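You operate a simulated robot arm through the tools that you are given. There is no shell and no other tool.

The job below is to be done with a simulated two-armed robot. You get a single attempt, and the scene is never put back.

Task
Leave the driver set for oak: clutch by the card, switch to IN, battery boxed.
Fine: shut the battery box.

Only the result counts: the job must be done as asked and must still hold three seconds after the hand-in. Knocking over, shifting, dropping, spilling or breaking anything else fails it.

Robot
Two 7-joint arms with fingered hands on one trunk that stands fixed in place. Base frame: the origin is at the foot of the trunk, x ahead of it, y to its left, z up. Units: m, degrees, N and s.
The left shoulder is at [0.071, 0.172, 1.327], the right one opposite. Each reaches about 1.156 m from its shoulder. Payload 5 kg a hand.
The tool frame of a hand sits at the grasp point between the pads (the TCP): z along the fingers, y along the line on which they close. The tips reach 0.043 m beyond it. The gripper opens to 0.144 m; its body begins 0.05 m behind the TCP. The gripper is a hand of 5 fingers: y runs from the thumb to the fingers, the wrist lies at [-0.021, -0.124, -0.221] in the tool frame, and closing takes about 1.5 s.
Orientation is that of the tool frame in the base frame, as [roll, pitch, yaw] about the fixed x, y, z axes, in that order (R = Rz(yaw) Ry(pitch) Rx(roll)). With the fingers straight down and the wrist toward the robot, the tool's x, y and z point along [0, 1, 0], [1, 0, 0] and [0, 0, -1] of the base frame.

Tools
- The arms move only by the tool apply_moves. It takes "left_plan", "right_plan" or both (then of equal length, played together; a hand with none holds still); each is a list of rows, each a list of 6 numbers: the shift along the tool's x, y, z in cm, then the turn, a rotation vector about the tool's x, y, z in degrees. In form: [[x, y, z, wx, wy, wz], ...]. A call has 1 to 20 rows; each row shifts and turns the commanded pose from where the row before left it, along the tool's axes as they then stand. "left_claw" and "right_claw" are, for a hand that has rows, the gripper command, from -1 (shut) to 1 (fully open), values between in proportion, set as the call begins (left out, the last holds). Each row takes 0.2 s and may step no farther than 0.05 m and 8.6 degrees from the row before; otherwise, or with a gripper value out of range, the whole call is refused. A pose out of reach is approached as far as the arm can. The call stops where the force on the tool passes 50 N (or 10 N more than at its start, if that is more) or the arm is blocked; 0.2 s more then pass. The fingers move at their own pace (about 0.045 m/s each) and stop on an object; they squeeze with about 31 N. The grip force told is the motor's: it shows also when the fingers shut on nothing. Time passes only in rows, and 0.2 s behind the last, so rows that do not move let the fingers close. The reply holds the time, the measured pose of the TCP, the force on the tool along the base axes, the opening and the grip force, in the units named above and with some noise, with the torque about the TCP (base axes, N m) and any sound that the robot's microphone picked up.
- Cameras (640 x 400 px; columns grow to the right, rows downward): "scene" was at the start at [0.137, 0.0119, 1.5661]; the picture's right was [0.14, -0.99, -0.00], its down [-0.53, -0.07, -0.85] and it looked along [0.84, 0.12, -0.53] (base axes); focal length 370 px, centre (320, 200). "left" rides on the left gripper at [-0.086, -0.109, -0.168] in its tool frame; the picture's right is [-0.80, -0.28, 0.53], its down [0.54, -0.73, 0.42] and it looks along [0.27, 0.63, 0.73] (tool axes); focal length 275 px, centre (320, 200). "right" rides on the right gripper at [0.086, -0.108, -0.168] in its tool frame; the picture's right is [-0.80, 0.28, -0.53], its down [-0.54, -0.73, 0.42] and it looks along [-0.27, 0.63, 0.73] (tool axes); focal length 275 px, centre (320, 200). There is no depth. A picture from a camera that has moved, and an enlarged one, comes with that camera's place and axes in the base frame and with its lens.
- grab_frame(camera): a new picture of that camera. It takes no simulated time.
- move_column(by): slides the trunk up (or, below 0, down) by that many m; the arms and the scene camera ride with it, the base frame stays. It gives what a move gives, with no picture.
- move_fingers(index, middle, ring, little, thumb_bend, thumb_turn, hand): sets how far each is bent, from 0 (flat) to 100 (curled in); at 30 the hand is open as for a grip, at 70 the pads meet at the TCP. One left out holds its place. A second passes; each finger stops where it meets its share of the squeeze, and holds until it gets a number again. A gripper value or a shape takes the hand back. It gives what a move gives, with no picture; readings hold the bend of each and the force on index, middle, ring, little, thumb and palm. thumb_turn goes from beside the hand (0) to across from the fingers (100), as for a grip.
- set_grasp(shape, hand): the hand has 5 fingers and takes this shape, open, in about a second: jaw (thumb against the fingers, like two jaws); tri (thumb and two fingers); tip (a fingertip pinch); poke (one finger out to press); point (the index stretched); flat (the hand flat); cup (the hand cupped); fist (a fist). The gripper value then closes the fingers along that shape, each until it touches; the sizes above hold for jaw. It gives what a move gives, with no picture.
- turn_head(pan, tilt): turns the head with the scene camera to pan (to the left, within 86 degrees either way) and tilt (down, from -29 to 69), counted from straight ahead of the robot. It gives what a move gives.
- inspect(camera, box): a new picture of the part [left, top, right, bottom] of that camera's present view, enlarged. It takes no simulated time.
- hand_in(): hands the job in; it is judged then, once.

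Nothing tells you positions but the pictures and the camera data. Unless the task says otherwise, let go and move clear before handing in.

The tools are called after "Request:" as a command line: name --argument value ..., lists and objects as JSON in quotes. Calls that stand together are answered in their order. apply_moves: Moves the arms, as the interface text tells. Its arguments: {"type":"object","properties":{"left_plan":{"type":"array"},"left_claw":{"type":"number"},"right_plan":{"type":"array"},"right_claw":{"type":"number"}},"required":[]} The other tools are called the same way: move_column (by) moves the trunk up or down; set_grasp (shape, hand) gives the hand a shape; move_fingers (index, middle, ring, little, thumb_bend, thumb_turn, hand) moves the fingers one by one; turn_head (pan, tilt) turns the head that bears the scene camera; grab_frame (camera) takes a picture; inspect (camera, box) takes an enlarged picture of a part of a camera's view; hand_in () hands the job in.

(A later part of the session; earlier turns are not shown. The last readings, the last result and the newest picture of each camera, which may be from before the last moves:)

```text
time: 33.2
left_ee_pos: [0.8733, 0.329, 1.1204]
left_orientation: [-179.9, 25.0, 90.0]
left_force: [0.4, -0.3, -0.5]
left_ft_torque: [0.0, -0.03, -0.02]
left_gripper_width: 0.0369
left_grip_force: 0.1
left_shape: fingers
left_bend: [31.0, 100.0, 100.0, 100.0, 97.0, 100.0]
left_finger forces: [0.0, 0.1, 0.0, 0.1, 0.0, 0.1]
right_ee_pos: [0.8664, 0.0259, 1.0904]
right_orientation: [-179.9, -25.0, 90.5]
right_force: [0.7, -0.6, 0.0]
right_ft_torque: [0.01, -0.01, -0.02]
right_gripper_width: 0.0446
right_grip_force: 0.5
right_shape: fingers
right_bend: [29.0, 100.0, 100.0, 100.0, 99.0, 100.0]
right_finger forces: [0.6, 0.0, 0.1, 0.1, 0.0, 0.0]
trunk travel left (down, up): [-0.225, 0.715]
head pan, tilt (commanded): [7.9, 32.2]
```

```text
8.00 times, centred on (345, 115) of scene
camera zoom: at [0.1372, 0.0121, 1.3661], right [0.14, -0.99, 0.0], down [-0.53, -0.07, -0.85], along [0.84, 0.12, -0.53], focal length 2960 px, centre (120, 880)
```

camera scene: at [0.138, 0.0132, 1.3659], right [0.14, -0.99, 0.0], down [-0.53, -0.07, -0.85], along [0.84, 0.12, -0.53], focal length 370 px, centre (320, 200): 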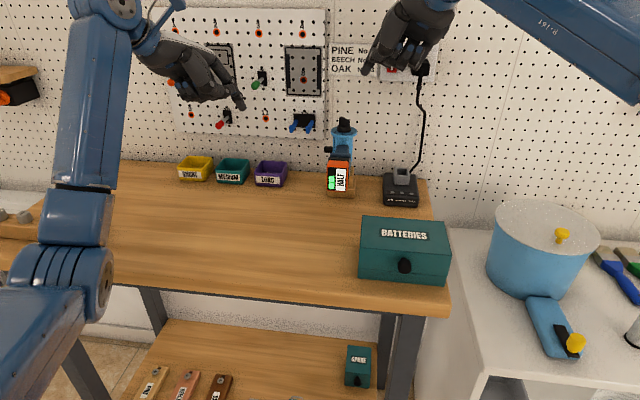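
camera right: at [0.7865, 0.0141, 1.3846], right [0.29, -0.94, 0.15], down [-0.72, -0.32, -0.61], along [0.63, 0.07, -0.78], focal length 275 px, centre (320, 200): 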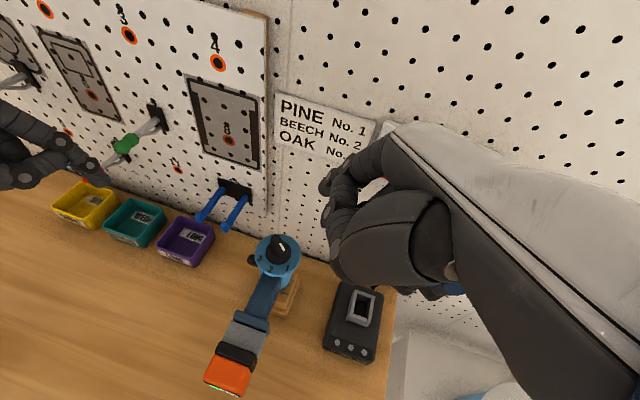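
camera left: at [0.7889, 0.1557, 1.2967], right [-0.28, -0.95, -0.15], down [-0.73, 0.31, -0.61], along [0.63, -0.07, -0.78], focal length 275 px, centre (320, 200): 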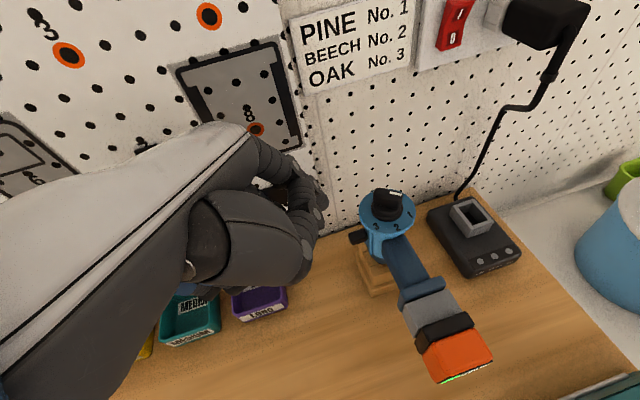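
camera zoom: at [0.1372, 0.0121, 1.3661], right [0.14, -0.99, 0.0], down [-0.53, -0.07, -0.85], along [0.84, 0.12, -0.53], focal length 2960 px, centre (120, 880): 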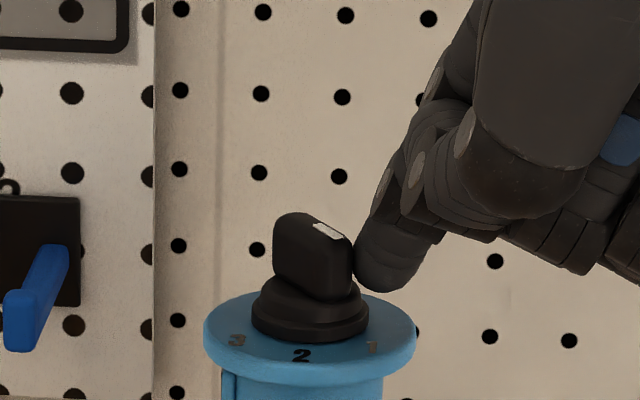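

It turns with under 1 N, so I'll continue along the arc.

Request:
apply_moves --right_plan '[[0.027, -0.5, 0.013, 0, 0, 0], [0.136, -0.47, 0.063, 0, 0, 0], [0.254, -0.42, 0.118, 0, 0, 0], [0, 0, 0, 0, 0, 0]]'

Request:
inspect --camera "right" --box '[260, 120, 380, 240]'

Request:
inspect --camera "scene" --box '[320, 90, 370, 140]'

```text
time: 34.2
left_ee_pos: [0.8729, 0.3303, 1.1196]
left_orientation: [-179.9, 25.0, 90.0]
left_force: [-0.2, 0.3, -0.1]
left_ft_torque: [-0.01, 0.01, 0.0]
left_gripper_width: 0.0369
left_grip_force: 0.2
left_shape: fingers
left_bend: [31.0, 100.0, 100.0, 100.0, 97.0, 100.0]
left_finger forces: [0.1, 0.1, 0.0, 0.1, 0.0, 0.0]
right_ee_pos: [0.8518, 0.031, 1.0905]
right_orientation: [179.9, -25.0, 90.7]
right_force: [-0.5, -0.9, -0.2]
right_ft_torque: [0.02, 0.02, 0.0]
right_gripper_width: 0.0447
right_grip_force: 0.1
right_shape: fingers
right_bend: [29.0, 100.0, 100.0, 100.0, 99.0, 100.0]
right_finger forces: [0.2, 0.0, 0.0, 0.0, 0.0, 0.0]
trunk travel left (down, up): [-0.225, 0.715]
head pan, tilt (commanded): [7.9, 32.2]
```

```text
3.33 times, centred on (320, 180) of right
camera zoom: at [0.744, 0.0376, 1.2794], right [0.29, -0.94, 0.15], down [-0.72, -0.32, -0.61], along [0.63, 0.07, -0.78], focal length 918 px, centre (320, 267)
```

zoom: 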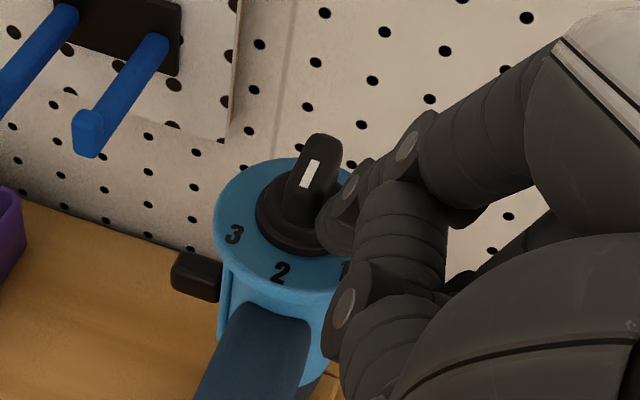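

```text
8.00 times, centred on (345, 115) of scene
camera zoom: at [0.1371, 0.0119, 1.3661], right [0.14, -0.99, 0.0], down [-0.53, -0.07, -0.85], along [0.84, 0.12, -0.53], focal length 2960 px, centre (120, 880)
```

zoom: 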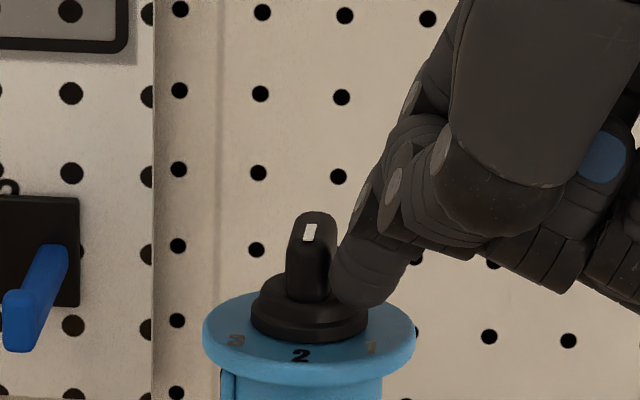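

Request:
apply_moves --right_plan '[[0.326, -0.33, 0.152, 0, 0, 0], [0.4, -0.23, 0.186, 0, 0, 0], [0, 0, 0, 0, 0, 0]]'

Request:
inspect --camera "right" --box '[260, 120, 380, 240]'

Request:
inspect --camera "scene" --box '[320, 90, 370, 140]'

```text
time: 35.0
left_ee_pos: [0.8735, 0.3296, 1.1201]
left_orientation: [-179.9, 25.0, 90.0]
left_force: [-0.1, 0.4, -0.4]
left_ft_torque: [-0.03, -0.01, -0.07]
left_gripper_width: 0.0363
left_grip_force: 0.2
left_shape: fingers
left_bend: [31.0, 100.0, 100.0, 100.0, 97.0, 100.0]
left_finger forces: [0.0, 0.1, 0.0, 0.0, 0.0, 0.0]
right_ee_pos: [0.8461, 0.0392, 1.0886]
right_orientation: [-180.0, -25.0, 90.6]
right_force: [0.1, -2.2, 0.4]
right_ft_torque: [0.0, -0.01, -0.04]
right_gripper_width: 0.0446
right_grip_force: 0.4
right_shape: fingers
right_bend: [29.0, 100.0, 100.0, 100.0, 99.0, 100.0]
right_finger forces: [0.5, 0.0, 0.0, 0.0, 0.0, 0.0]
trunk travel left (down, up): [-0.225, 0.715]
head pan, tilt (commanded): [7.9, 32.2]
```

```text
3.33 times, centred on (320, 180) of right
camera zoom: at [0.7376, 0.0454, 1.2789], right [0.29, -0.94, 0.15], down [-0.72, -0.32, -0.61], along [0.63, 0.07, -0.78], focal length 918 px, centre (320, 267)
```

zoom: 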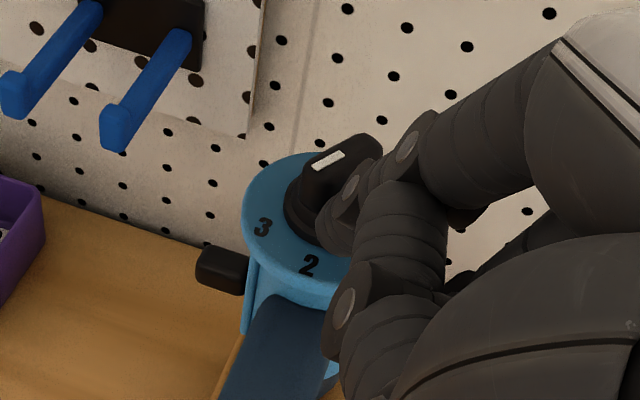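

```text
8.00 times, centred on (345, 115) of scene
camera zoom: at [0.137, 0.0118, 1.3661], right [0.14, -0.99, 0.0], down [-0.53, -0.07, -0.85], along [0.84, 0.12, -0.53], focal length 2960 px, centre (120, 880)
```

zoom: 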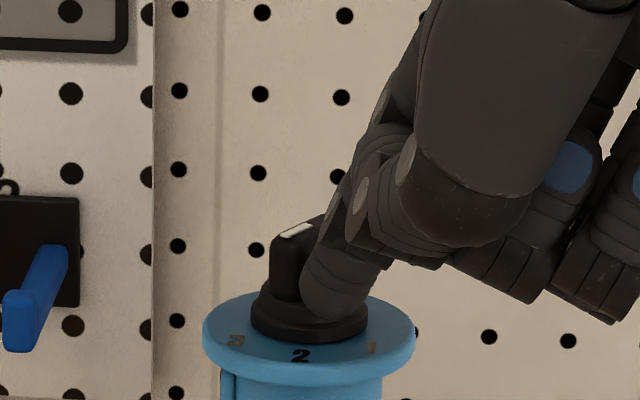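

Request:
apply_moves --right_plan '[[0.22, -0.05, 0.1, 0, 0, 0], [0.22, -0.05, 0.1, 0, 0, 0], [0, 0, 0, 0, 0, 0]]'

Request:
inspect --camera "right" --box '[260, 120, 380, 240]'

Request:
inspect --camera "scene" --box '[320, 90, 370, 140]'

```text
time: 35.8
left_ee_pos: [0.8724, 0.3284, 1.1206]
left_orientation: [-179.9, 25.0, 90.1]
left_force: [-0.8, 1.1, -0.3]
left_ft_torque: [0.0, 0.03, 0.01]
left_gripper_width: 0.0367
left_grip_force: 0.0
left_shape: fingers
left_bend: [31.0, 100.0, 100.0, 100.0, 97.0, 100.0]
left_finger forces: [0.0, 0.1, 0.0, 0.1, 0.0, 0.1]
right_ee_pos: [0.8455, 0.0434, 1.0885]
right_orientation: [-180.0, -25.1, 90.5]
right_force: [-0.1, 0.5, -0.6]
right_ft_torque: [0.03, 0.01, 0.03]
right_gripper_width: 0.0447
right_grip_force: 0.2
right_shape: fingers
right_bend: [29.0, 100.0, 100.0, 100.0, 99.0, 100.0]
right_finger forces: [0.2, 0.0, 0.1, 0.0, 0.0, 0.1]
trunk travel left (down, up): [-0.225, 0.715]
head pan, tilt (commanded): [7.9, 32.2]
```

```text
3.33 times, centred on (320, 180) of right
camera zoom: at [0.7368, 0.0501, 1.2789], right [0.29, -0.94, 0.15], down [-0.72, -0.32, -0.61], along [0.63, 0.07, -0.78], focal length 918 px, centre (320, 267)
```

zoom: 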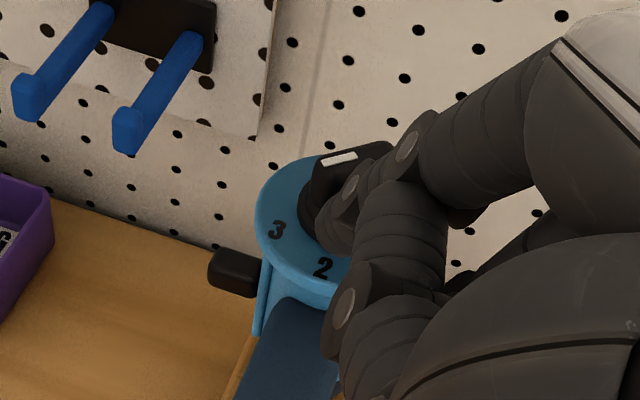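

```text
8.00 times, centred on (345, 115) of scene
camera zoom: at [0.1369, 0.012, 1.3661], right [0.14, -0.99, 0.0], down [-0.53, -0.07, -0.85], along [0.84, 0.12, -0.53], focal length 2960 px, centre (120, 880)
```

zoom: 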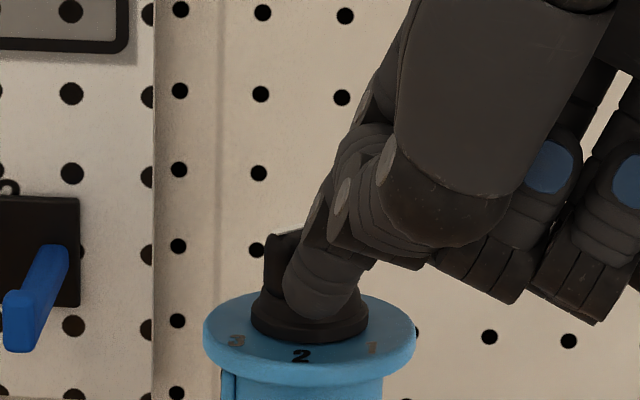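

Request:
apply_moves --right_plan '[[-1.1, -1.2, -0.5, 0, 0, 0], [1.27, 0, -2.7, 0, 0, 0], [1.27, 0, -2.7, 0, 0, 0], [-3.5, -2, -1.6, 0, 0, 0]]'

Request:
inspect --camera "right" --box '[180, 150, 320, 290]'

Request:
inspect --camera "scene" --box '[315, 90, 375, 150]'

Request:
grab_frame --camera "right"

```text
time: 36.8
left_ee_pos: [0.8709, 0.3251, 1.1225]
left_orientation: [180.0, 24.8, 90.0]
left_force: [0.4, -1.4, 1.0]
left_ft_torque: [0.14, -0.03, 0.03]
left_gripper_width: 0.0364
left_grip_force: 0.2
left_shape: fingers
left_bend: [31.0, 100.0, 100.0, 100.0, 97.0, 100.0]
left_finger forces: [0.1, 0.0, 0.0, 0.0, 0.0, 0.0]
right_ee_pos: [0.8104, -0.0107, 1.1495]
right_orientation: [-179.9, -25.1, 90.6]
right_force: [-0.8, -1.5, 0.2]
right_ft_torque: [0.09, 0.02, 0.02]
right_gripper_width: 0.0442
right_grip_force: 0.0
right_shape: fingers
right_bend: [29.0, 100.0, 100.0, 100.0, 99.0, 100.0]
right_finger forces: [0.0, 0.0, 0.0, 0.1, 0.1, 0.0]
trunk travel left (down, up): [-0.225, 0.715]
head pan, tilt (commanded): [7.9, 32.2]
```

```text
2.86 times, centred on (250, 220) of right
camera zoom: at [0.7031, -0.0049, 1.3386], right [0.29, -0.94, 0.15], down [-0.72, -0.32, -0.61], along [0.63, 0.07, -0.78], focal length 786 px, centre (520, 143)
```

zoom: 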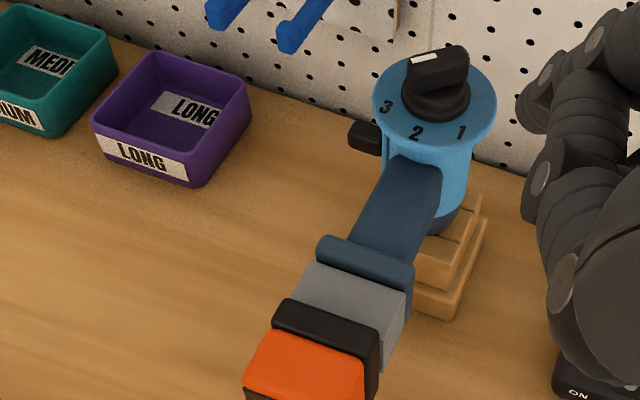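

```text
6.67 times, centred on (345, 120) of scene
camera zoom: at [0.1359, 0.0079, 1.3663], right [0.14, -0.99, 0.0], down [-0.53, -0.07, -0.85], along [0.84, 0.12, -0.53], focal length 2467 px, centre (153, 733)
```

zoom: 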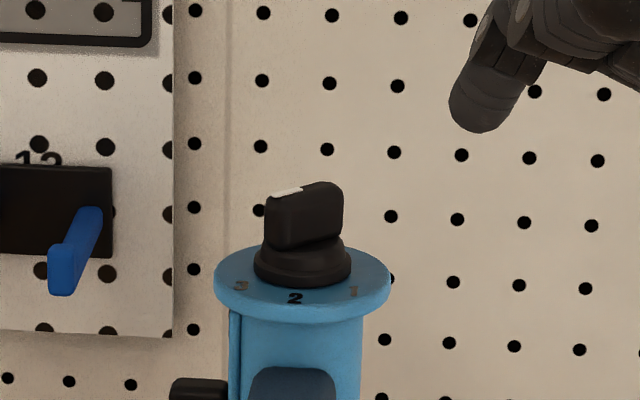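

```text
taken
camera right: at [0.7031, -0.0049, 1.3386], right [0.29, -0.94, 0.15], down [-0.72, -0.32, -0.61], along [0.63, 0.07, -0.78], focal length 275 px, centre (320, 200)
```

right: 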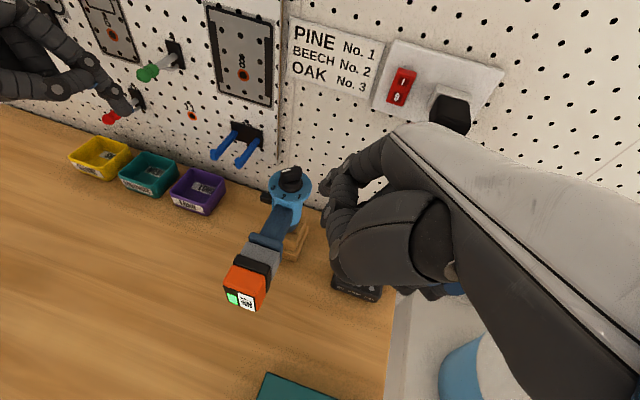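

Request:
inspect --camera "right" --box '[262, 158, 322, 208]'

Request:
inspect --camera "scene" --box '[325, 110, 365, 140]'

```text
8.00 times, centred on (292, 183) of right
camera zoom: at [0.7031, -0.0049, 1.3386], right [0.29, -0.94, 0.15], down [-0.72, -0.32, -0.61], along [0.63, 0.07, -0.78], focal length 2202 px, centre (544, 336)
```

zoom: 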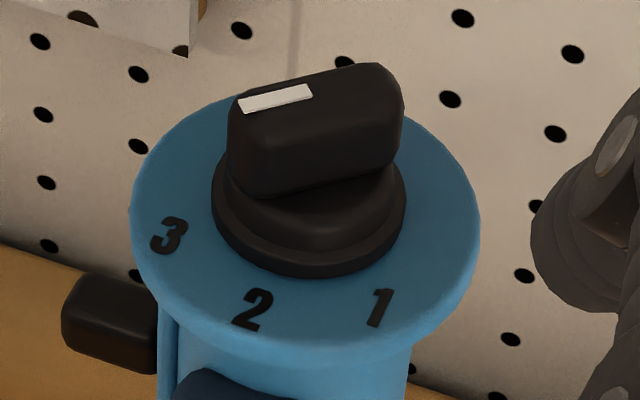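

```text
13.33 times, centred on (345, 125) of scene
camera zoom: at [0.1359, 0.0079, 1.3663], right [0.14, -0.99, 0.0], down [-0.53, -0.07, -0.85], along [0.84, 0.12, -0.53], focal length 4934 px, centre (-13, 1200)
```

zoom: 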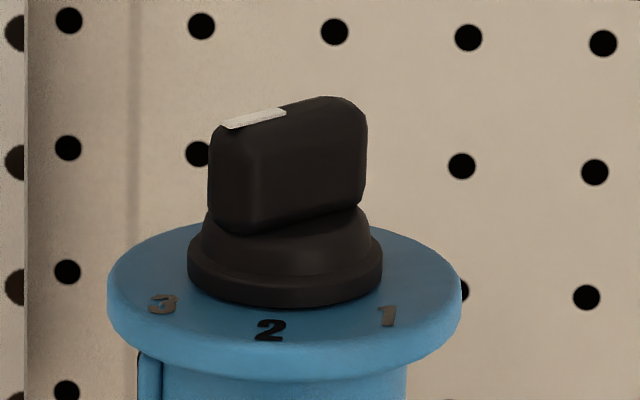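

The pointer now lines up with 3, with pointer and mark both at about 127°. Next comes the box, so I'll raise the trunk back up and bring the right hand over in front of it. I'll turn that hand sideways to test a lateral pinch on the lid knob.

Request:
move_column --by 0.2

Request:
apply_moves --right_plan '[[0, 0, 0, 0, -8.33, 0], [0, 0, 0, 0, -8.33, 0], [0, 0, 0, 0, -8.34, 0], [-4, -2.5, 0, 0, 0, 0], [-4, -4, 0, 0, 0, 0], [-4, -4, 0, 0, 0, 0], [-4, -4, 0, 0, 0, 0], [0, -4, 2, 0, 0, 0], [0, -4, 2, 0, 0, 0], [0, 0, 2, 0, 0, -8], [0, 0, 2, 0, 0, -8], [0, 0, 2, 0, 0, -8], [0, 0, 0, 0, 0, -8], [0, 0, 0, 0, 0, -8], [0, 0, 0, 0, 0, -8], [0, 0, 0, 0, 0, -8], [0, 0, 0, 0, 0, -8], [0, 0, 0, 0, 0, -8], [0, 0, 0, 0, 0, -8]]'

Request:
grab_frame --camera "scene"

```text
time: 38.9
left_ee_pos: [0.8736, 0.3281, 1.3203]
left_orientation: [-180.0, 25.1, 90.0]
left_force: [-0.7, 0.8, 0.5]
left_ft_torque: [0.0, -0.01, -0.03]
left_gripper_width: 0.0368
left_grip_force: 0.0
left_shape: fingers
left_bend: [31.0, 100.0, 100.0, 100.0, 97.0, 100.0]
left_finger forces: [0.1, 0.0, 0.0, 0.0, 0.0, 0.0]
right_ee_pos: [0.8136, -0.0079, 1.3487]
right_orientation: [-179.9, -25.0, 90.5]
right_force: [-0.5, 0.0, -0.2]
right_ft_torque: [0.02, 0.0, 0.01]
right_gripper_width: 0.0445
right_grip_force: 0.1
right_shape: fingers
right_bend: [29.0, 100.0, 100.0, 100.0, 99.0, 100.0]
right_finger forces: [0.1, 0.0, 0.0, 0.0, 0.0, 0.0]
trunk travel left (down, up): [-0.425, 0.515]
head pan, tilt (commanded): [7.9, 32.2]
```

```text
refused: row 5 steps farther than a row can; nothing moved
```

```text
taken
camera scene: at [0.1372, 0.012, 1.566], right [0.14, -0.99, 0.0], down [-0.53, -0.07, -0.85], along [0.84, 0.12, -0.53], focal length 370 px, centre (320, 200)
```

scene: 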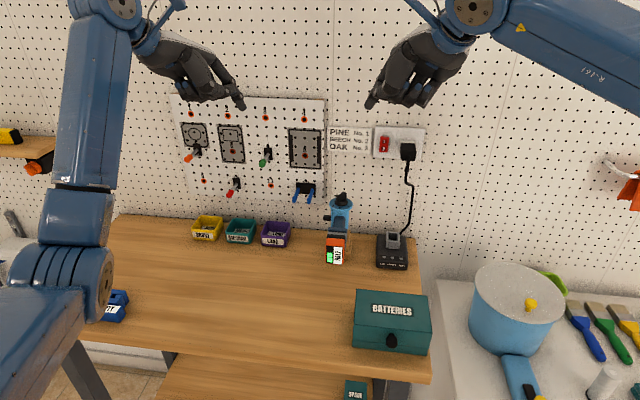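

Request:
apply_moves --right_plan '[[0, 0, 0, 0, -8.33, 0], [0, 0, 0, 0, -8.33, 0], [0, 0, 0, 0, -8.34, 0], [-2.4, -3, 1.9, 0, 0, 0], [-2.4, -3, 1.9, 0, 0, 0], [-2.4, -3, 1.9, 0, 0, 0], [-2.4, -3, 1.9, 0, 0, 0], [-2.4, -3, 1.9, 0, 0, 0], [-2.4, -3, 1.9, 0, 0, 0], [-2.4, -3, 1.9, 0, 0, 0], [0, 0, 0, 0, 0, -8], [0, 0, 0, 0, 0, -8], [0, 0, 0, 0, 0, -8], [0, 0, 0, 0, 0, -8], [0, 0, 0, 0, 0, -8], [0, 0, 0, 0, 0, -8], [0, 0, 0, 0, 0, -8], [0, 0, 0, 0, 0, -8], [0, 0, 0, 0, 0, -8], [0, 0, 0, 0, 0, -8]]'

Request:
grab_frame --camera "scene"

Request:
grab_frame --camera "right"

```text
time: 43.1
left_ee_pos: [0.8734, 0.3287, 1.3204]
left_orientation: [-179.9, 25.1, 90.1]
left_force: [0.7, 0.1, 0.7]
left_ft_torque: [-0.01, 0.02, 0.03]
left_gripper_width: 0.0365
left_grip_force: 0.1
left_shape: fingers
left_bend: [31.0, 100.0, 100.0, 100.0, 97.0, 100.0]
left_finger forces: [0.0, 0.0, 0.0, 0.0, 0.1, 0.0]
right_ee_pos: [0.6045, -0.178, 1.2168]
right_orientation: [-179.9, 0.0, 142.6]
right_force: [-0.3, 0.1, -0.3]
right_ft_torque: [0.04, 0.04, -0.01]
right_gripper_width: 0.0444
right_grip_force: 0.0
right_shape: fingers
right_bend: [29.0, 100.0, 100.0, 100.0, 99.0, 100.0]
right_finger forces: [0.0, 0.0, 0.0, 0.1, 0.0, 0.0]
right hand out of reach, approached as far as the arm can: row 17, 18, 19, 20
trunk travel left (down, up): [-0.425, 0.515]
head pan, tilt (commanded): [7.9, 32.2]
```

```text
taken
camera scene: at [0.137, 0.012, 1.5661], right [0.14, -0.99, 0.0], down [-0.53, -0.07, -0.85], along [0.84, 0.12, -0.53], focal length 370 px, centre (320, 200)
```

scene: 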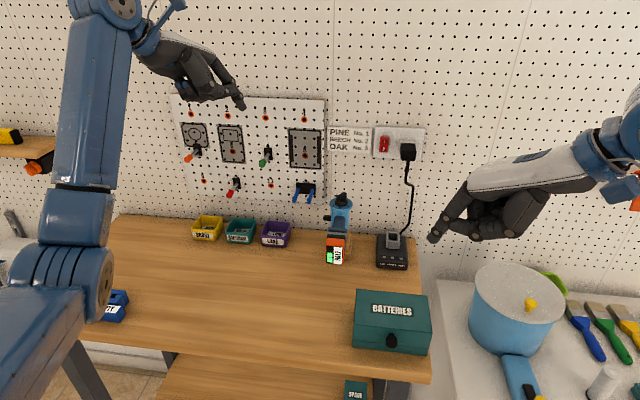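

```text
taken
camera right: at [0.4702, -0.2116, 1.3844], right [0.81, -0.26, 0.53], down [-0.01, -0.91, -0.42], along [0.59, 0.33, -0.73], focal length 275 px, centre (320, 200)
```

right: 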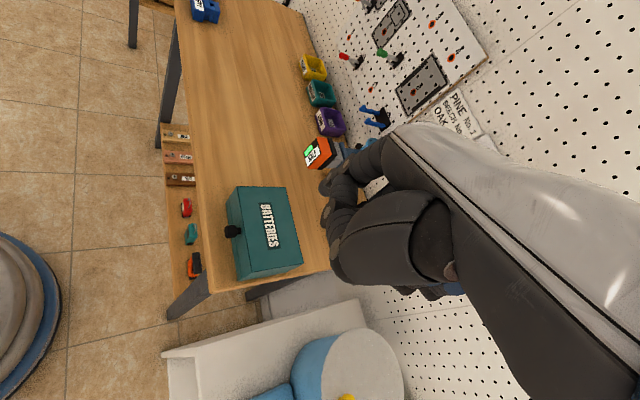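

Request:
inspect --camera "right" --box '[150, 110, 250, 290]'

Request:
inspect --camera "right" --box '[210, 170, 320, 290]'

```text
2.22 times, centred on (200, 200) of right
camera zoom: at [0.4702, -0.2116, 1.3844], right [0.81, -0.26, 0.53], down [-0.01, -0.91, -0.42], along [0.59, 0.33, -0.73], focal length 612 px, centre (587, 200)
```

zoom: 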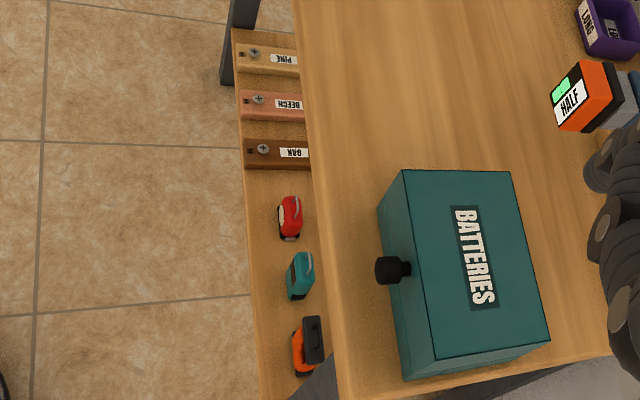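

```text
3.33 times, centred on (265, 230) of right
camera zoom: at [0.4702, -0.2116, 1.3844], right [0.81, -0.26, 0.53], down [-0.01, -0.91, -0.42], along [0.59, 0.33, -0.73], focal length 918 px, centre (503, 100)
```

zoom: 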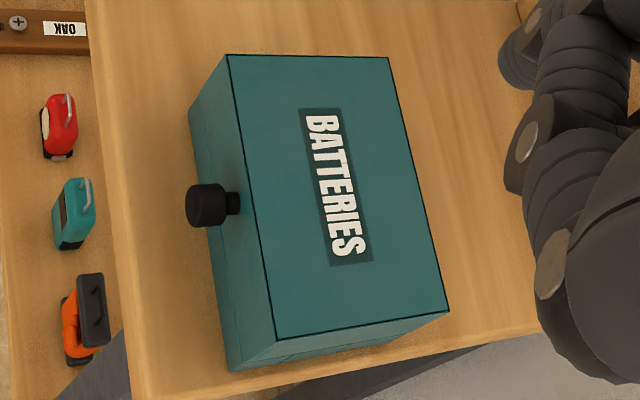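

The right wrist only turns to about 143° here, so I'll open the box with the left hand, which turned fully earlier. I'll move the right hand clear to the side and bring the left hand back upright, turned sideways.

Request:
apply_moves --right_plan '[[-2.5, -3.3, -0.8, 0, 0, 0], [-2.5, -3.3, -0.8, 0, 0, 0], [-2.5, -3.3, -0.8, 0, 0, 0], [-2.5, -3.3, -0.8, 0, 0, 0], [-2.5, -3.3, -0.8, 0, 0, 0], [0, 0, 0, 0, 0, 8], [0, 0, 0, 0, 0, 8], [0, 0, 0, 0, 0, 8], [0, 0, 0, 0, 0, 8], [0, 0, 0, 0, 0, 8], [0, 0, 0, 0, 0, 8], [0, 0, 0, 0, 0, 0], [0, 0, 0, 0, 0, 0], [0, 0, 0, 0, 0, 0], [0, 0, 0, 0, 0, 0], [0, 0, 0, 0, 0, 0], [0, 0, 0, 0, 0, 0], [0, 0, 0, 0, 0, 0], [0, 0, 0, 0, 0, 0]]' --left_plan '[[0, 0, 0, 0, 8.33, 0], [0, 0, 0, 0, 8.33, 0], [0, 0, 0, 0, 8.34, 0], [0, -4.5, 0, 0, 0, 0], [0, -4.5, 0, 0, 0, 0], [0, -4.5, 0, 0, 0, 0], [0, -4.5, 0, 0, 0, 0], [0, -4.5, 0, 0, 0, 0], [0, 0, 0, 0, 0, 8.2], [0, 0, 0, 0, 0, 8.2], [0, 0, 0, 0, 0, 8.2], [0, 0, 0, 0, 0, 8.2], [0, 0, 0, 0, 0, 8.2], [0, 0, 0, 0, 0, 8.2], [0, 0, 0, 0, 0, 8.2], [0, 0, 0, 0, 0, 8.2], [0, 0, 0, 0, 0, 8.2], [0, 0, 0, 0, 0, 8.2], [0, 0, 0, 0, 0, 8.0]]'

Request:
set_grasp --hand "left" --shape "tip"

Request:
grab_frame --camera "scene"

Request:
grab_frame --camera "left"

```text
time: 47.1
left_ee_pos: [0.6487, 0.3284, 1.3202]
left_orientation: [-180.0, 0.0, -0.1]
left_force: [0.4, 0.4, 0.2]
left_ft_torque: [0.02, 0.06, -0.01]
left_gripper_width: 0.0369
left_grip_force: 0.0
left_shape: fingers
left_bend: [31.0, 100.0, 100.0, 100.0, 97.0, 100.0]
left_finger forces: [0.0, 0.0, 0.0, 0.0, 0.0, 0.1]
right_ee_pos: [0.6038, -0.2112, 1.2218]
right_orientation: [-179.8, 0.0, 94.6]
right_force: [0.5, 0.2, -0.6]
right_ft_torque: [0.01, 0.0, 0.01]
right_gripper_width: 0.0441
right_grip_force: 0.0
right_shape: fingers
right_bend: [29.0, 100.0, 100.0, 100.0, 99.0, 100.0]
right_finger forces: [0.0, 0.0, 0.0, 0.0, 0.0, 0.1]
right hand out of reach, approached as far as the arm can: row 1, 2, 3, 4, 5
trunk travel left (down, up): [-0.425, 0.515]
head pan, tilt (commanded): [7.9, 32.2]
```

```text
time: 48.0
left_ee_pos: [0.6472, 0.3299, 1.3213]
left_orientation: [-180.0, 0.0, 0.1]
left_force: [-0.4, 0.3, 0.2]
left_ft_torque: [-0.03, 0.0, 0.01]
left_gripper_width: 0.1438
left_grip_force: 0.0
left_shape: tip
left_bend: [30.0, 98.0, 99.0, 99.0, 30.0, 98.0]
left_finger forces: [0.1, 0.1, 0.0, 0.0, 0.0, 0.0]
right_ee_pos: [0.6034, -0.2093, 1.2215]
right_orientation: [-180.0, 0.1, 94.6]
right_force: [-0.2, 0.3, 0.3]
right_ft_torque: [-0.02, 0.0, 0.02]
right_gripper_width: 0.0445
right_grip_force: 0.1
right_shape: fingers
right_bend: [29.0, 100.0, 100.0, 100.0, 99.0, 100.0]
right_finger forces: [0.1, 0.0, 0.0, 0.1, 0.1, 0.0]
trunk travel left (down, up): [-0.425, 0.515]
head pan, tilt (commanded): [7.9, 32.2]
```

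```text
taken
camera scene: at [0.1368, 0.012, 1.5661], right [0.14, -0.99, 0.0], down [-0.53, -0.07, -0.85], along [0.84, 0.12, -0.53], focal length 370 px, centre (320, 200)
```

scene: 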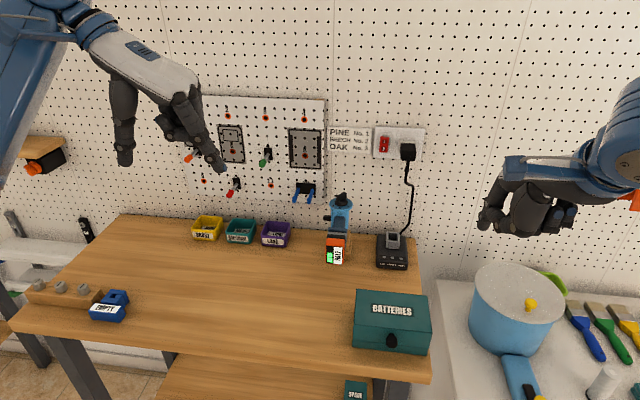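

```text
taken
camera left: at [0.5617, 0.4373, 1.4883], right [-0.8, 0.28, -0.53], down [0.54, 0.73, -0.42], along [0.27, -0.63, -0.73], focal length 275 px, centre (320, 200)
```

left: 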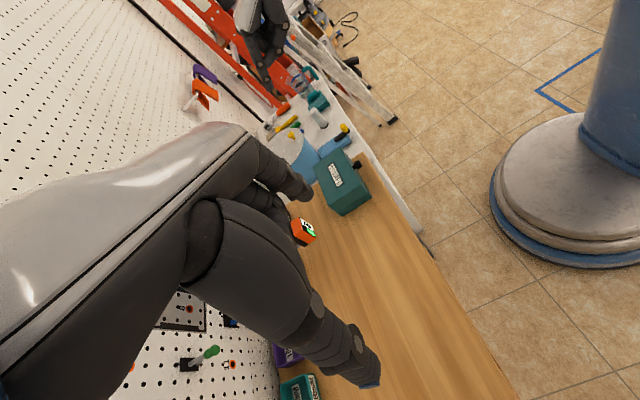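

Request:
apply_moves --right_plan '[[-4.5, 0, -1, 0, 0, 0], [-4.5, 0, -1, 0, 0, 0], [-4.5, 0, -1, 0, 0, 0], [-4.5, 0, -1, 0, 0, 0], [-4.5, 0, -1, 0, 0, 0]]'

Request:
apply_moves --left_plan '[[-0.9, 3.9, 1.6, 0, 0, 0], [-0.9, 3.9, 1.6, 0, 0, 0], [-0.9, 3.9, 1.6, 0, 0, 0], [-0.9, 3.9, 1.6, 0, 0, 0], [-0.9, 3.9, 1.6, 0, 0, 0], [-0.9, 3.9, 1.6, 0, 0, 0], [-0.9, 3.9, 1.6, 0, 0, 0], [-0.9, 3.9, 1.6, 0, 0, 0], [-0.9, 3.9, 1.6, 0, 0, 0], [-0.9, 3.9, 1.6, 0, 0, 0], [0, 0, 0, 0, 7.5, 0], [0, 0, 0, 0, 7.5, 0], [0, 0, 0, 0, 7.5, 0], [0, 0, 0, 0, 7.5, 0]]' --left_claw -0.2

Request:
grab_frame --camera "scene"

Request:
grab_frame --camera "left"

Request:
grab_frame --camera "right"

```text
time: 49.2
left_ee_pos: [0.6464, 0.3284, 1.3211]
left_orientation: [-179.9, 0.0, 0.0]
left_force: [0.6, 0.0, 0.3]
left_ft_torque: [0.01, -0.03, 0.0]
left_gripper_width: 0.1437
left_grip_force: 0.0
left_shape: tip
left_bend: [30.0, 98.0, 99.0, 99.0, 30.0, 98.0]
left_finger forces: [0.0, 0.0, 0.1, 0.1, 0.1, 0.0]
right_ee_pos: [0.618, -0.4331, 1.2718]
right_orientation: [-180.0, -0.1, 94.6]
right_force: [0.4, 0.0, 0.6]
right_ft_torque: [-0.01, -0.01, 0.0]
right_gripper_width: 0.0444
right_grip_force: 0.1
right_shape: fingers
right_bend: [29.0, 100.0, 100.0, 100.0, 99.0, 100.0]
right_finger forces: [0.0, 0.1, 0.0, 0.0, 0.1, 0.1]
trunk travel left (down, up): [-0.425, 0.515]
head pan, tilt (commanded): [7.9, 32.2]
```

```text
time: 52.2
left_ee_pos: [0.557, -0.0615, 1.161]
left_orientation: [180.0, -30.0, 0.0]
left_force: [-0.9, -0.1, 0.7]
left_ft_torque: [-0.01, 0.0, 0.02]
left_gripper_width: 0.0581
left_grip_force: 0.0
left_shape: tip
left_bend: [73.0, 98.0, 99.0, 99.0, 73.0, 100.0]
left_finger forces: [0.1, 0.0, 0.0, 0.0, 0.0, 0.0]
right_ee_pos: [0.6185, -0.4305, 1.2733]
right_orientation: [180.0, 0.0, 94.5]
right_force: [-0.4, 0.1, 0.2]
right_ft_torque: [-0.05, -0.04, -0.01]
right_gripper_width: 0.0444
right_grip_force: 0.0
right_shape: fingers
right_bend: [29.0, 100.0, 100.0, 100.0, 99.0, 100.0]
right_finger forces: [0.0, 0.0, 0.0, 0.0, 0.1, 0.0]
trunk travel left (down, up): [-0.425, 0.515]
head pan, tilt (commanded): [7.9, 32.2]
```

```text
taken
camera scene: at [0.1359, 0.0124, 1.5662], right [0.14, -0.99, 0.0], down [-0.53, -0.07, -0.85], along [0.84, 0.12, -0.53], focal length 370 px, centre (320, 200)
```

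scene: 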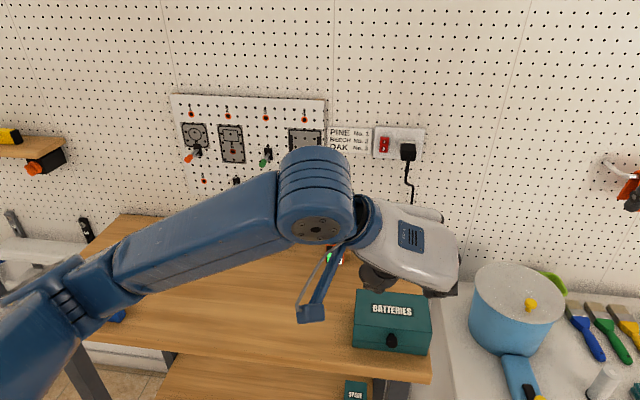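

```text
taken
camera left: at [0.3987, 0.0472, 1.2622], right [-0.42, 0.28, -0.86], down [0.68, 0.73, -0.09], along [0.6, -0.63, -0.5], focal length 275 px, centre (320, 200)
```

left: 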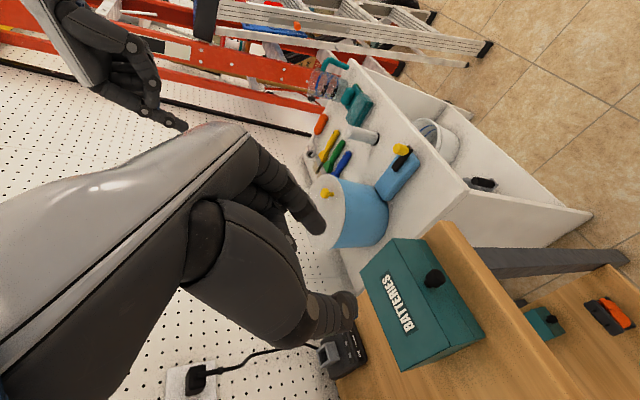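

```text
taken
camera right: at [0.503, -0.353, 1.4411], right [0.35, -0.77, 0.53], down [-0.68, -0.6, -0.42], along [0.65, -0.22, -0.73], focal length 275 px, centre (320, 200)
```

right: 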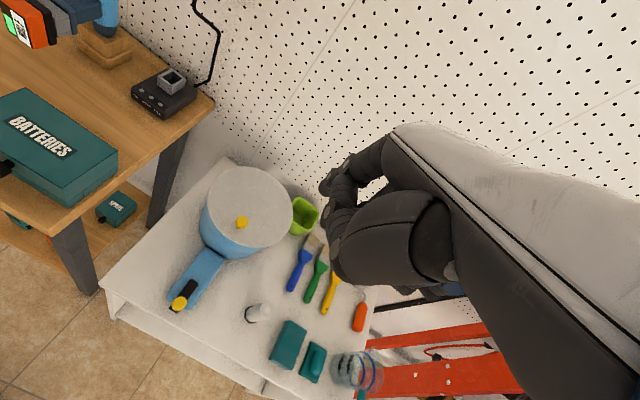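

Request:
inspect --camera "left" --box '[340, 220, 500, 390]'

Request:
inspect --camera "scene" --box '[340, 180, 480, 370]'

```text
2.35 times, centred on (420, 305) of left
camera zoom: at [0.3987, 0.0472, 1.2622], right [-0.42, 0.28, -0.86], down [0.68, 0.73, -0.09], along [0.6, -0.63, -0.5], focal length 648 px, centre (85, -47)
```

zoom: 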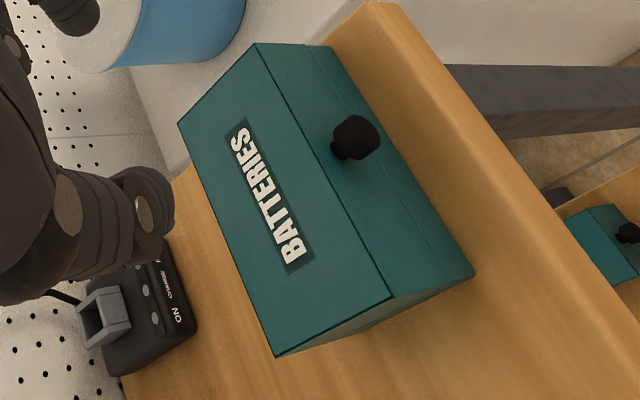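

```text
2.11 times, centred on (410, 275) of scene
camera zoom: at [0.1359, 0.0124, 1.5662], right [0.14, -0.99, 0.0], down [-0.53, -0.07, -0.85], along [0.84, 0.12, -0.53], focal length 779 px, centre (130, 42)
```

zoom: 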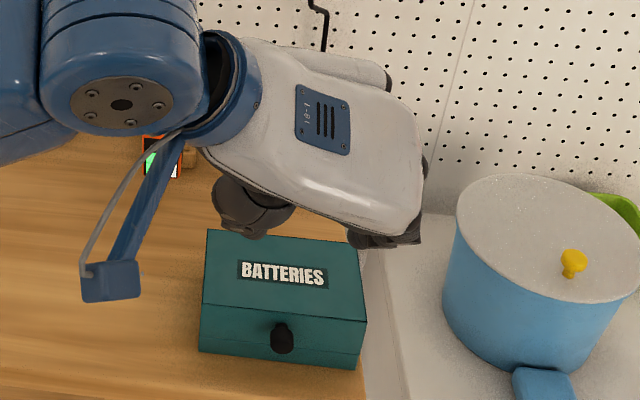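

Request:
inspect --camera "left" --box '[230, 160, 370, 340]'

```text
2.22 times, centred on (300, 250) of left
camera zoom: at [0.3987, 0.0472, 1.2622], right [-0.42, 0.28, -0.86], down [0.68, 0.73, -0.09], along [0.6, -0.63, -0.5], focal length 612 px, centre (364, 89)
```

zoom: 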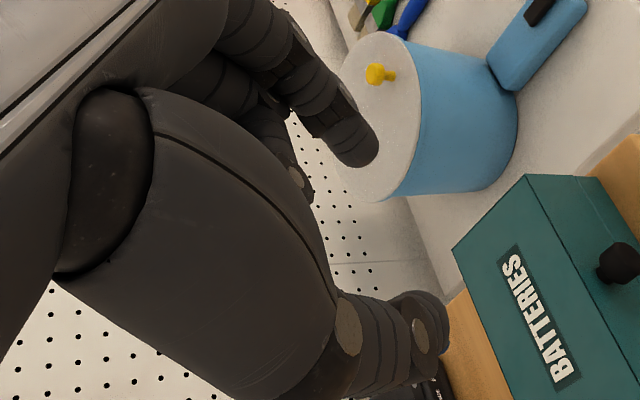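

Request:
apply_moves --left_plan '[[-1.88, 0.15, 4.03, 0, 0, 0], [-1.88, 0.15, 4.03, 0, 0, 0], [-1.88, 0.15, 4.03, 0, 0, 0]]'

Request:
grab_frame --camera "left"

Request:
inspect --camera "scene" --box '[320, 220, 460, 380]'

Request:
grab_frame --camera "right"

```text
time: 53.0
left_ee_pos: [0.569, -0.0685, 1.03]
left_orientation: [180.0, -29.9, 0.0]
left_force: [-0.3, 1.1, 1.1]
left_ft_torque: [0.01, 0.01, 0.0]
left_gripper_width: 0.0581
left_grip_force: 0.0
left_shape: tip
left_bend: [73.0, 98.0, 99.0, 99.0, 73.0, 100.0]
left_finger forces: [0.1, 0.1, 0.0, 0.1, 0.0, 0.1]
right_ee_pos: [0.6184, -0.4313, 1.2715]
right_orientation: [-179.8, 0.0, 94.5]
right_force: [0.1, 0.1, 0.2]
right_ft_torque: [0.0, 0.02, -0.03]
right_gripper_width: 0.044
right_grip_force: 0.2
right_shape: fingers
right_bend: [29.0, 100.0, 100.0, 100.0, 99.0, 100.0]
right_finger forces: [0.1, 0.0, 0.1, 0.1, 0.0, 0.0]
trunk travel left (down, up): [-0.425, 0.515]
head pan, tilt (commanded): [7.9, 32.2]
```

```text
taken
camera left: at [0.4111, 0.0402, 1.131], right [-0.42, 0.28, -0.86], down [0.68, 0.73, -0.1], along [0.6, -0.63, -0.5], focal length 275 px, centre (320, 200)
```

left: 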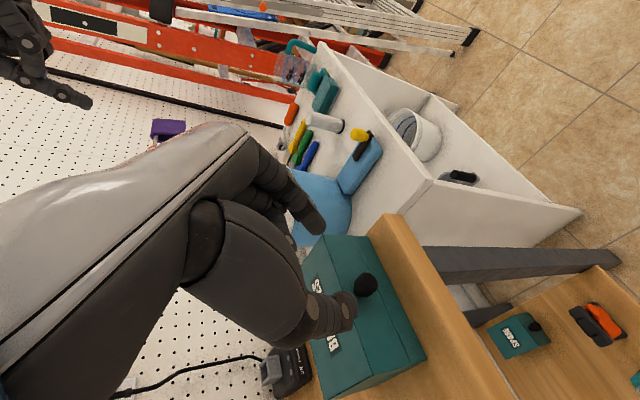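

```text
2.50 times, centred on (390, 300) of scene
camera zoom: at [0.1373, 0.0118, 1.5662], right [0.14, -0.99, 0.0], down [-0.53, -0.07, -0.85], along [0.84, 0.12, -0.53], focal length 925 px, centre (145, -50)
```

zoom: 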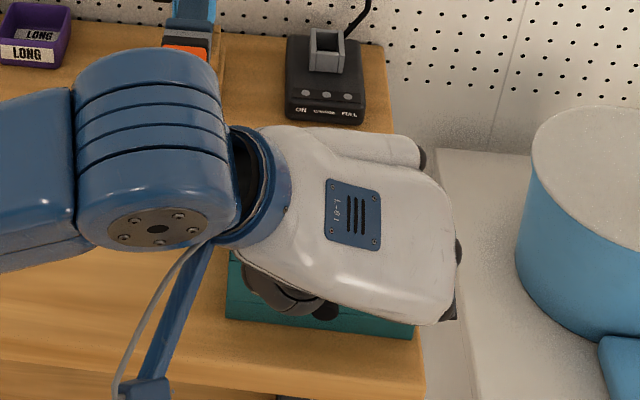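

```text
taken
camera right: at [0.5043, -0.3535, 1.4405], right [0.35, -0.77, 0.53], down [-0.68, -0.6, -0.42], along [0.65, -0.22, -0.73], focal length 275 px, centre (320, 200)
```

right: 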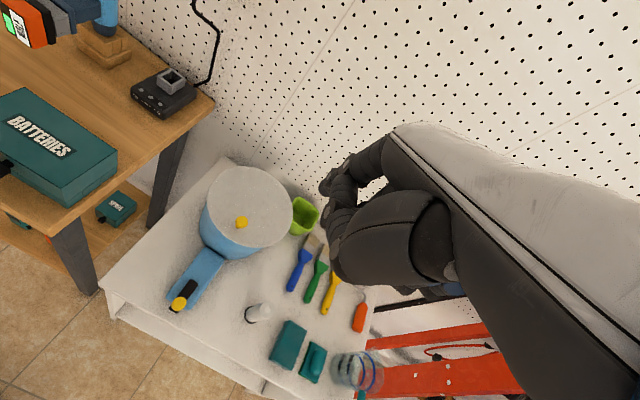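

The knob shows where I expected it, between thumb and index. I'll advance along the finger direction in two stages.

Request:
apply_moves --left_plan '[[-0.05, -0.1, 1.9, 0, 0, 0], [-0.05, -0.1, 1.9, 0, 0, 0], [-0.05, -0.05, 1.7, 0, 0, 0]]'

Request:
inspect --camera "left" --box '[250, 180, 430, 360]'

```text
time: 53.8
left_ee_pos: [0.5954, -0.0625, 0.9802]
left_orientation: [-180.0, -30.0, 0.0]
left_force: [0.1, 0.3, -0.6]
left_ft_torque: [0.03, 0.04, 0.01]
left_gripper_width: 0.058
left_grip_force: 0.0
left_shape: tip
left_bend: [73.0, 98.0, 99.0, 99.0, 73.0, 100.0]
left_finger forces: [0.1, 0.0, 0.1, 0.1, 0.0, 0.0]
right_ee_pos: [0.6189, -0.431, 1.2714]
right_orientation: [179.9, 0.0, 94.6]
right_force: [0.1, 1.3, 0.1]
right_ft_torque: [-0.02, -0.01, 0.01]
right_gripper_width: 0.0443
right_grip_force: 0.1
right_shape: fingers
right_bend: [29.0, 100.0, 100.0, 100.0, 99.0, 100.0]
right_finger forces: [0.0, 0.0, 0.0, 0.1, 0.0, 0.1]
trunk travel left (down, up): [-0.425, 0.515]
head pan, tilt (commanded): [7.9, 32.2]
```

```text
2.22 times, centred on (340, 270) of left
camera zoom: at [0.4375, 0.0454, 1.0818], right [-0.42, 0.28, -0.86], down [0.68, 0.73, -0.1], along [0.6, -0.63, -0.5], focal length 612 px, centre (276, 44)
```

zoom: 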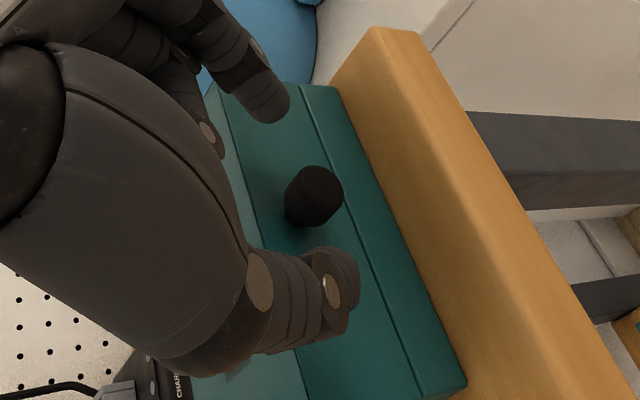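

Request:
apply_moves --left_plan '[[0, 0.1, 1.2, 0, 0, 0], [0, 0.1, 1.2, 0, 0, 0], [0, 0, 0, 0, 0, 0]]'

Request:
inspect --camera "left" --box '[250, 180, 430, 360]'

```text
time: 54.6
left_ee_pos: [0.6074, -0.0644, 0.9596]
left_orientation: [179.9, -30.0, 0.0]
left_force: [0.1, -0.6, -1.2]
left_ft_torque: [-0.01, -0.01, 0.01]
left_gripper_width: 0.0583
left_grip_force: 0.0
left_shape: tip
left_bend: [73.0, 98.0, 99.0, 99.0, 73.0, 100.0]
left_finger forces: [0.0, 0.0, 0.0, 0.1, 0.0, 0.1]
right_ee_pos: [0.6186, -0.4307, 1.2724]
right_orientation: [180.0, 0.0, 94.6]
right_force: [0.8, -0.1, 0.2]
right_ft_torque: [0.03, 0.0, 0.02]
right_gripper_width: 0.0442
right_grip_force: 0.2
right_shape: fingers
right_bend: [29.0, 100.0, 100.0, 100.0, 99.0, 100.0]
right_finger forces: [0.0, 0.1, 0.1, 0.1, 0.0, 0.0]
trunk travel left (down, up): [-0.425, 0.515]
head pan, tilt (commanded): [7.9, 32.2]
```

```text
2.22 times, centred on (340, 270) of left
camera zoom: at [0.4496, 0.0436, 1.0614], right [-0.42, 0.28, -0.86], down [0.68, 0.73, -0.1], along [0.6, -0.63, -0.5], focal length 612 px, centre (276, 44)
```

zoom: 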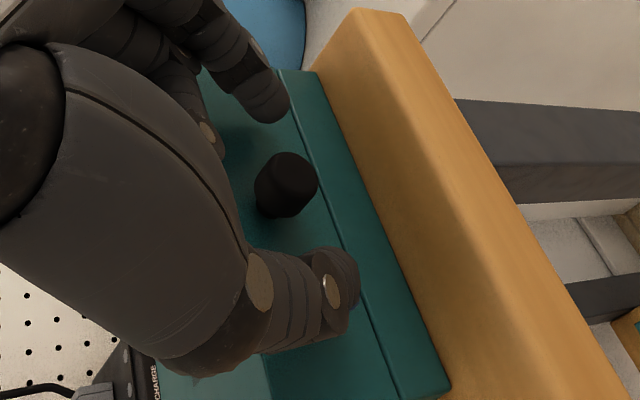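

Request:
apply_moves --left_plan '[[0, 0, 0, 0, 0, 0], [0, 0, 0, 0, 0, 0], [0, 0, 0, 0, 0, 0], [0, 0, 0, 0, 0, 0], [0, 0, 0, 0, 0, 0]]' --left_claw -0.75

Request:
inspect --camera "left" --box '[250, 180, 430, 360]'

```text
time: 55.8
left_ee_pos: [0.6077, -0.0643, 0.9595]
left_orientation: [-179.9, -29.9, 0.0]
left_force: [0.2, 0.0, -0.2]
left_ft_torque: [0.01, 0.0, 0.02]
left_gripper_width: 0.0184
left_grip_force: 0.1
left_shape: tip
left_bend: [71.0, 98.0, 99.0, 99.0, 73.0, 100.0]
left_finger forces: [0.1, 0.1, 0.0, 0.1, 0.5, 0.1]
right_ee_pos: [0.6193, -0.4312, 1.2717]
right_orientation: [180.0, 0.0, 94.6]
right_force: [0.6, -0.2, 1.2]
right_ft_torque: [-0.05, 0.0, 0.02]
right_gripper_width: 0.0446
right_grip_force: 0.2
right_shape: fingers
right_bend: [29.0, 100.0, 100.0, 100.0, 99.0, 100.0]
right_finger forces: [0.0, 0.0, 0.1, 0.0, 0.1, 0.0]
trunk travel left (down, up): [-0.425, 0.515]
head pan, tilt (commanded): [7.9, 32.2]
```

```text
2.22 times, centred on (340, 270) of left
camera zoom: at [0.4498, 0.0437, 1.0615], right [-0.42, 0.28, -0.86], down [0.68, 0.73, -0.1], along [0.6, -0.63, -0.5], focal length 612 px, centre (276, 44)
```

zoom: 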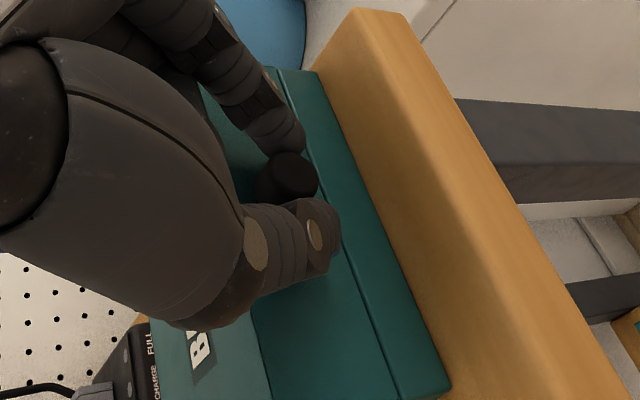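

Request:
apply_moves --left_plan '[[0, 0, 0, 0, 0, 0], [0, 0, 0, 0, 0, 0], [0, 0, 0, 0, 0, 0]]' --left_claw -1

Request:
inspect --camera "left" --box '[250, 180, 430, 360]'

```text
time: 56.6
left_ee_pos: [0.6078, -0.0653, 0.9614]
left_orientation: [179.9, -29.9, 0.0]
left_force: [2.1, -0.7, -0.7]
left_ft_torque: [-0.02, -0.03, 0.0]
left_gripper_width: 0.015
left_grip_force: 31.0
left_shape: tip
left_bend: [71.0, 100.0, 100.0, 100.0, 73.0, 100.0]
left_finger forces: [27.6, 0.0, 0.0, 0.1, 27.6, 0.0]
right_ee_pos: [0.6202, -0.4315, 1.273]
right_orientation: [180.0, 0.0, 94.7]
right_force: [0.2, -0.2, -0.2]
right_ft_torque: [0.0, -0.02, -0.01]
right_gripper_width: 0.0442
right_grip_force: 0.0
right_shape: fingers
right_bend: [29.0, 100.0, 100.0, 100.0, 99.0, 100.0]
right_finger forces: [0.1, 0.2, 0.1, 0.1, 0.0, 0.0]
trunk travel left (down, up): [-0.425, 0.515]
head pan, tilt (commanded): [7.9, 32.2]
```

```text
2.22 times, centred on (340, 270) of left
camera zoom: at [0.4501, 0.0437, 1.0614], right [-0.42, 0.28, -0.86], down [0.68, 0.73, -0.1], along [0.6, -0.63, -0.5], focal length 612 px, centre (276, 44)
```

zoom: 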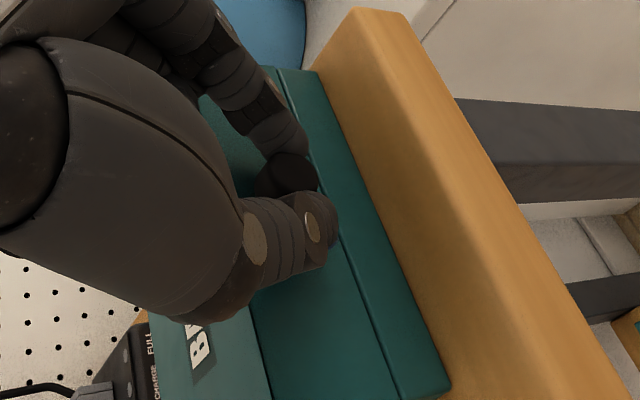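

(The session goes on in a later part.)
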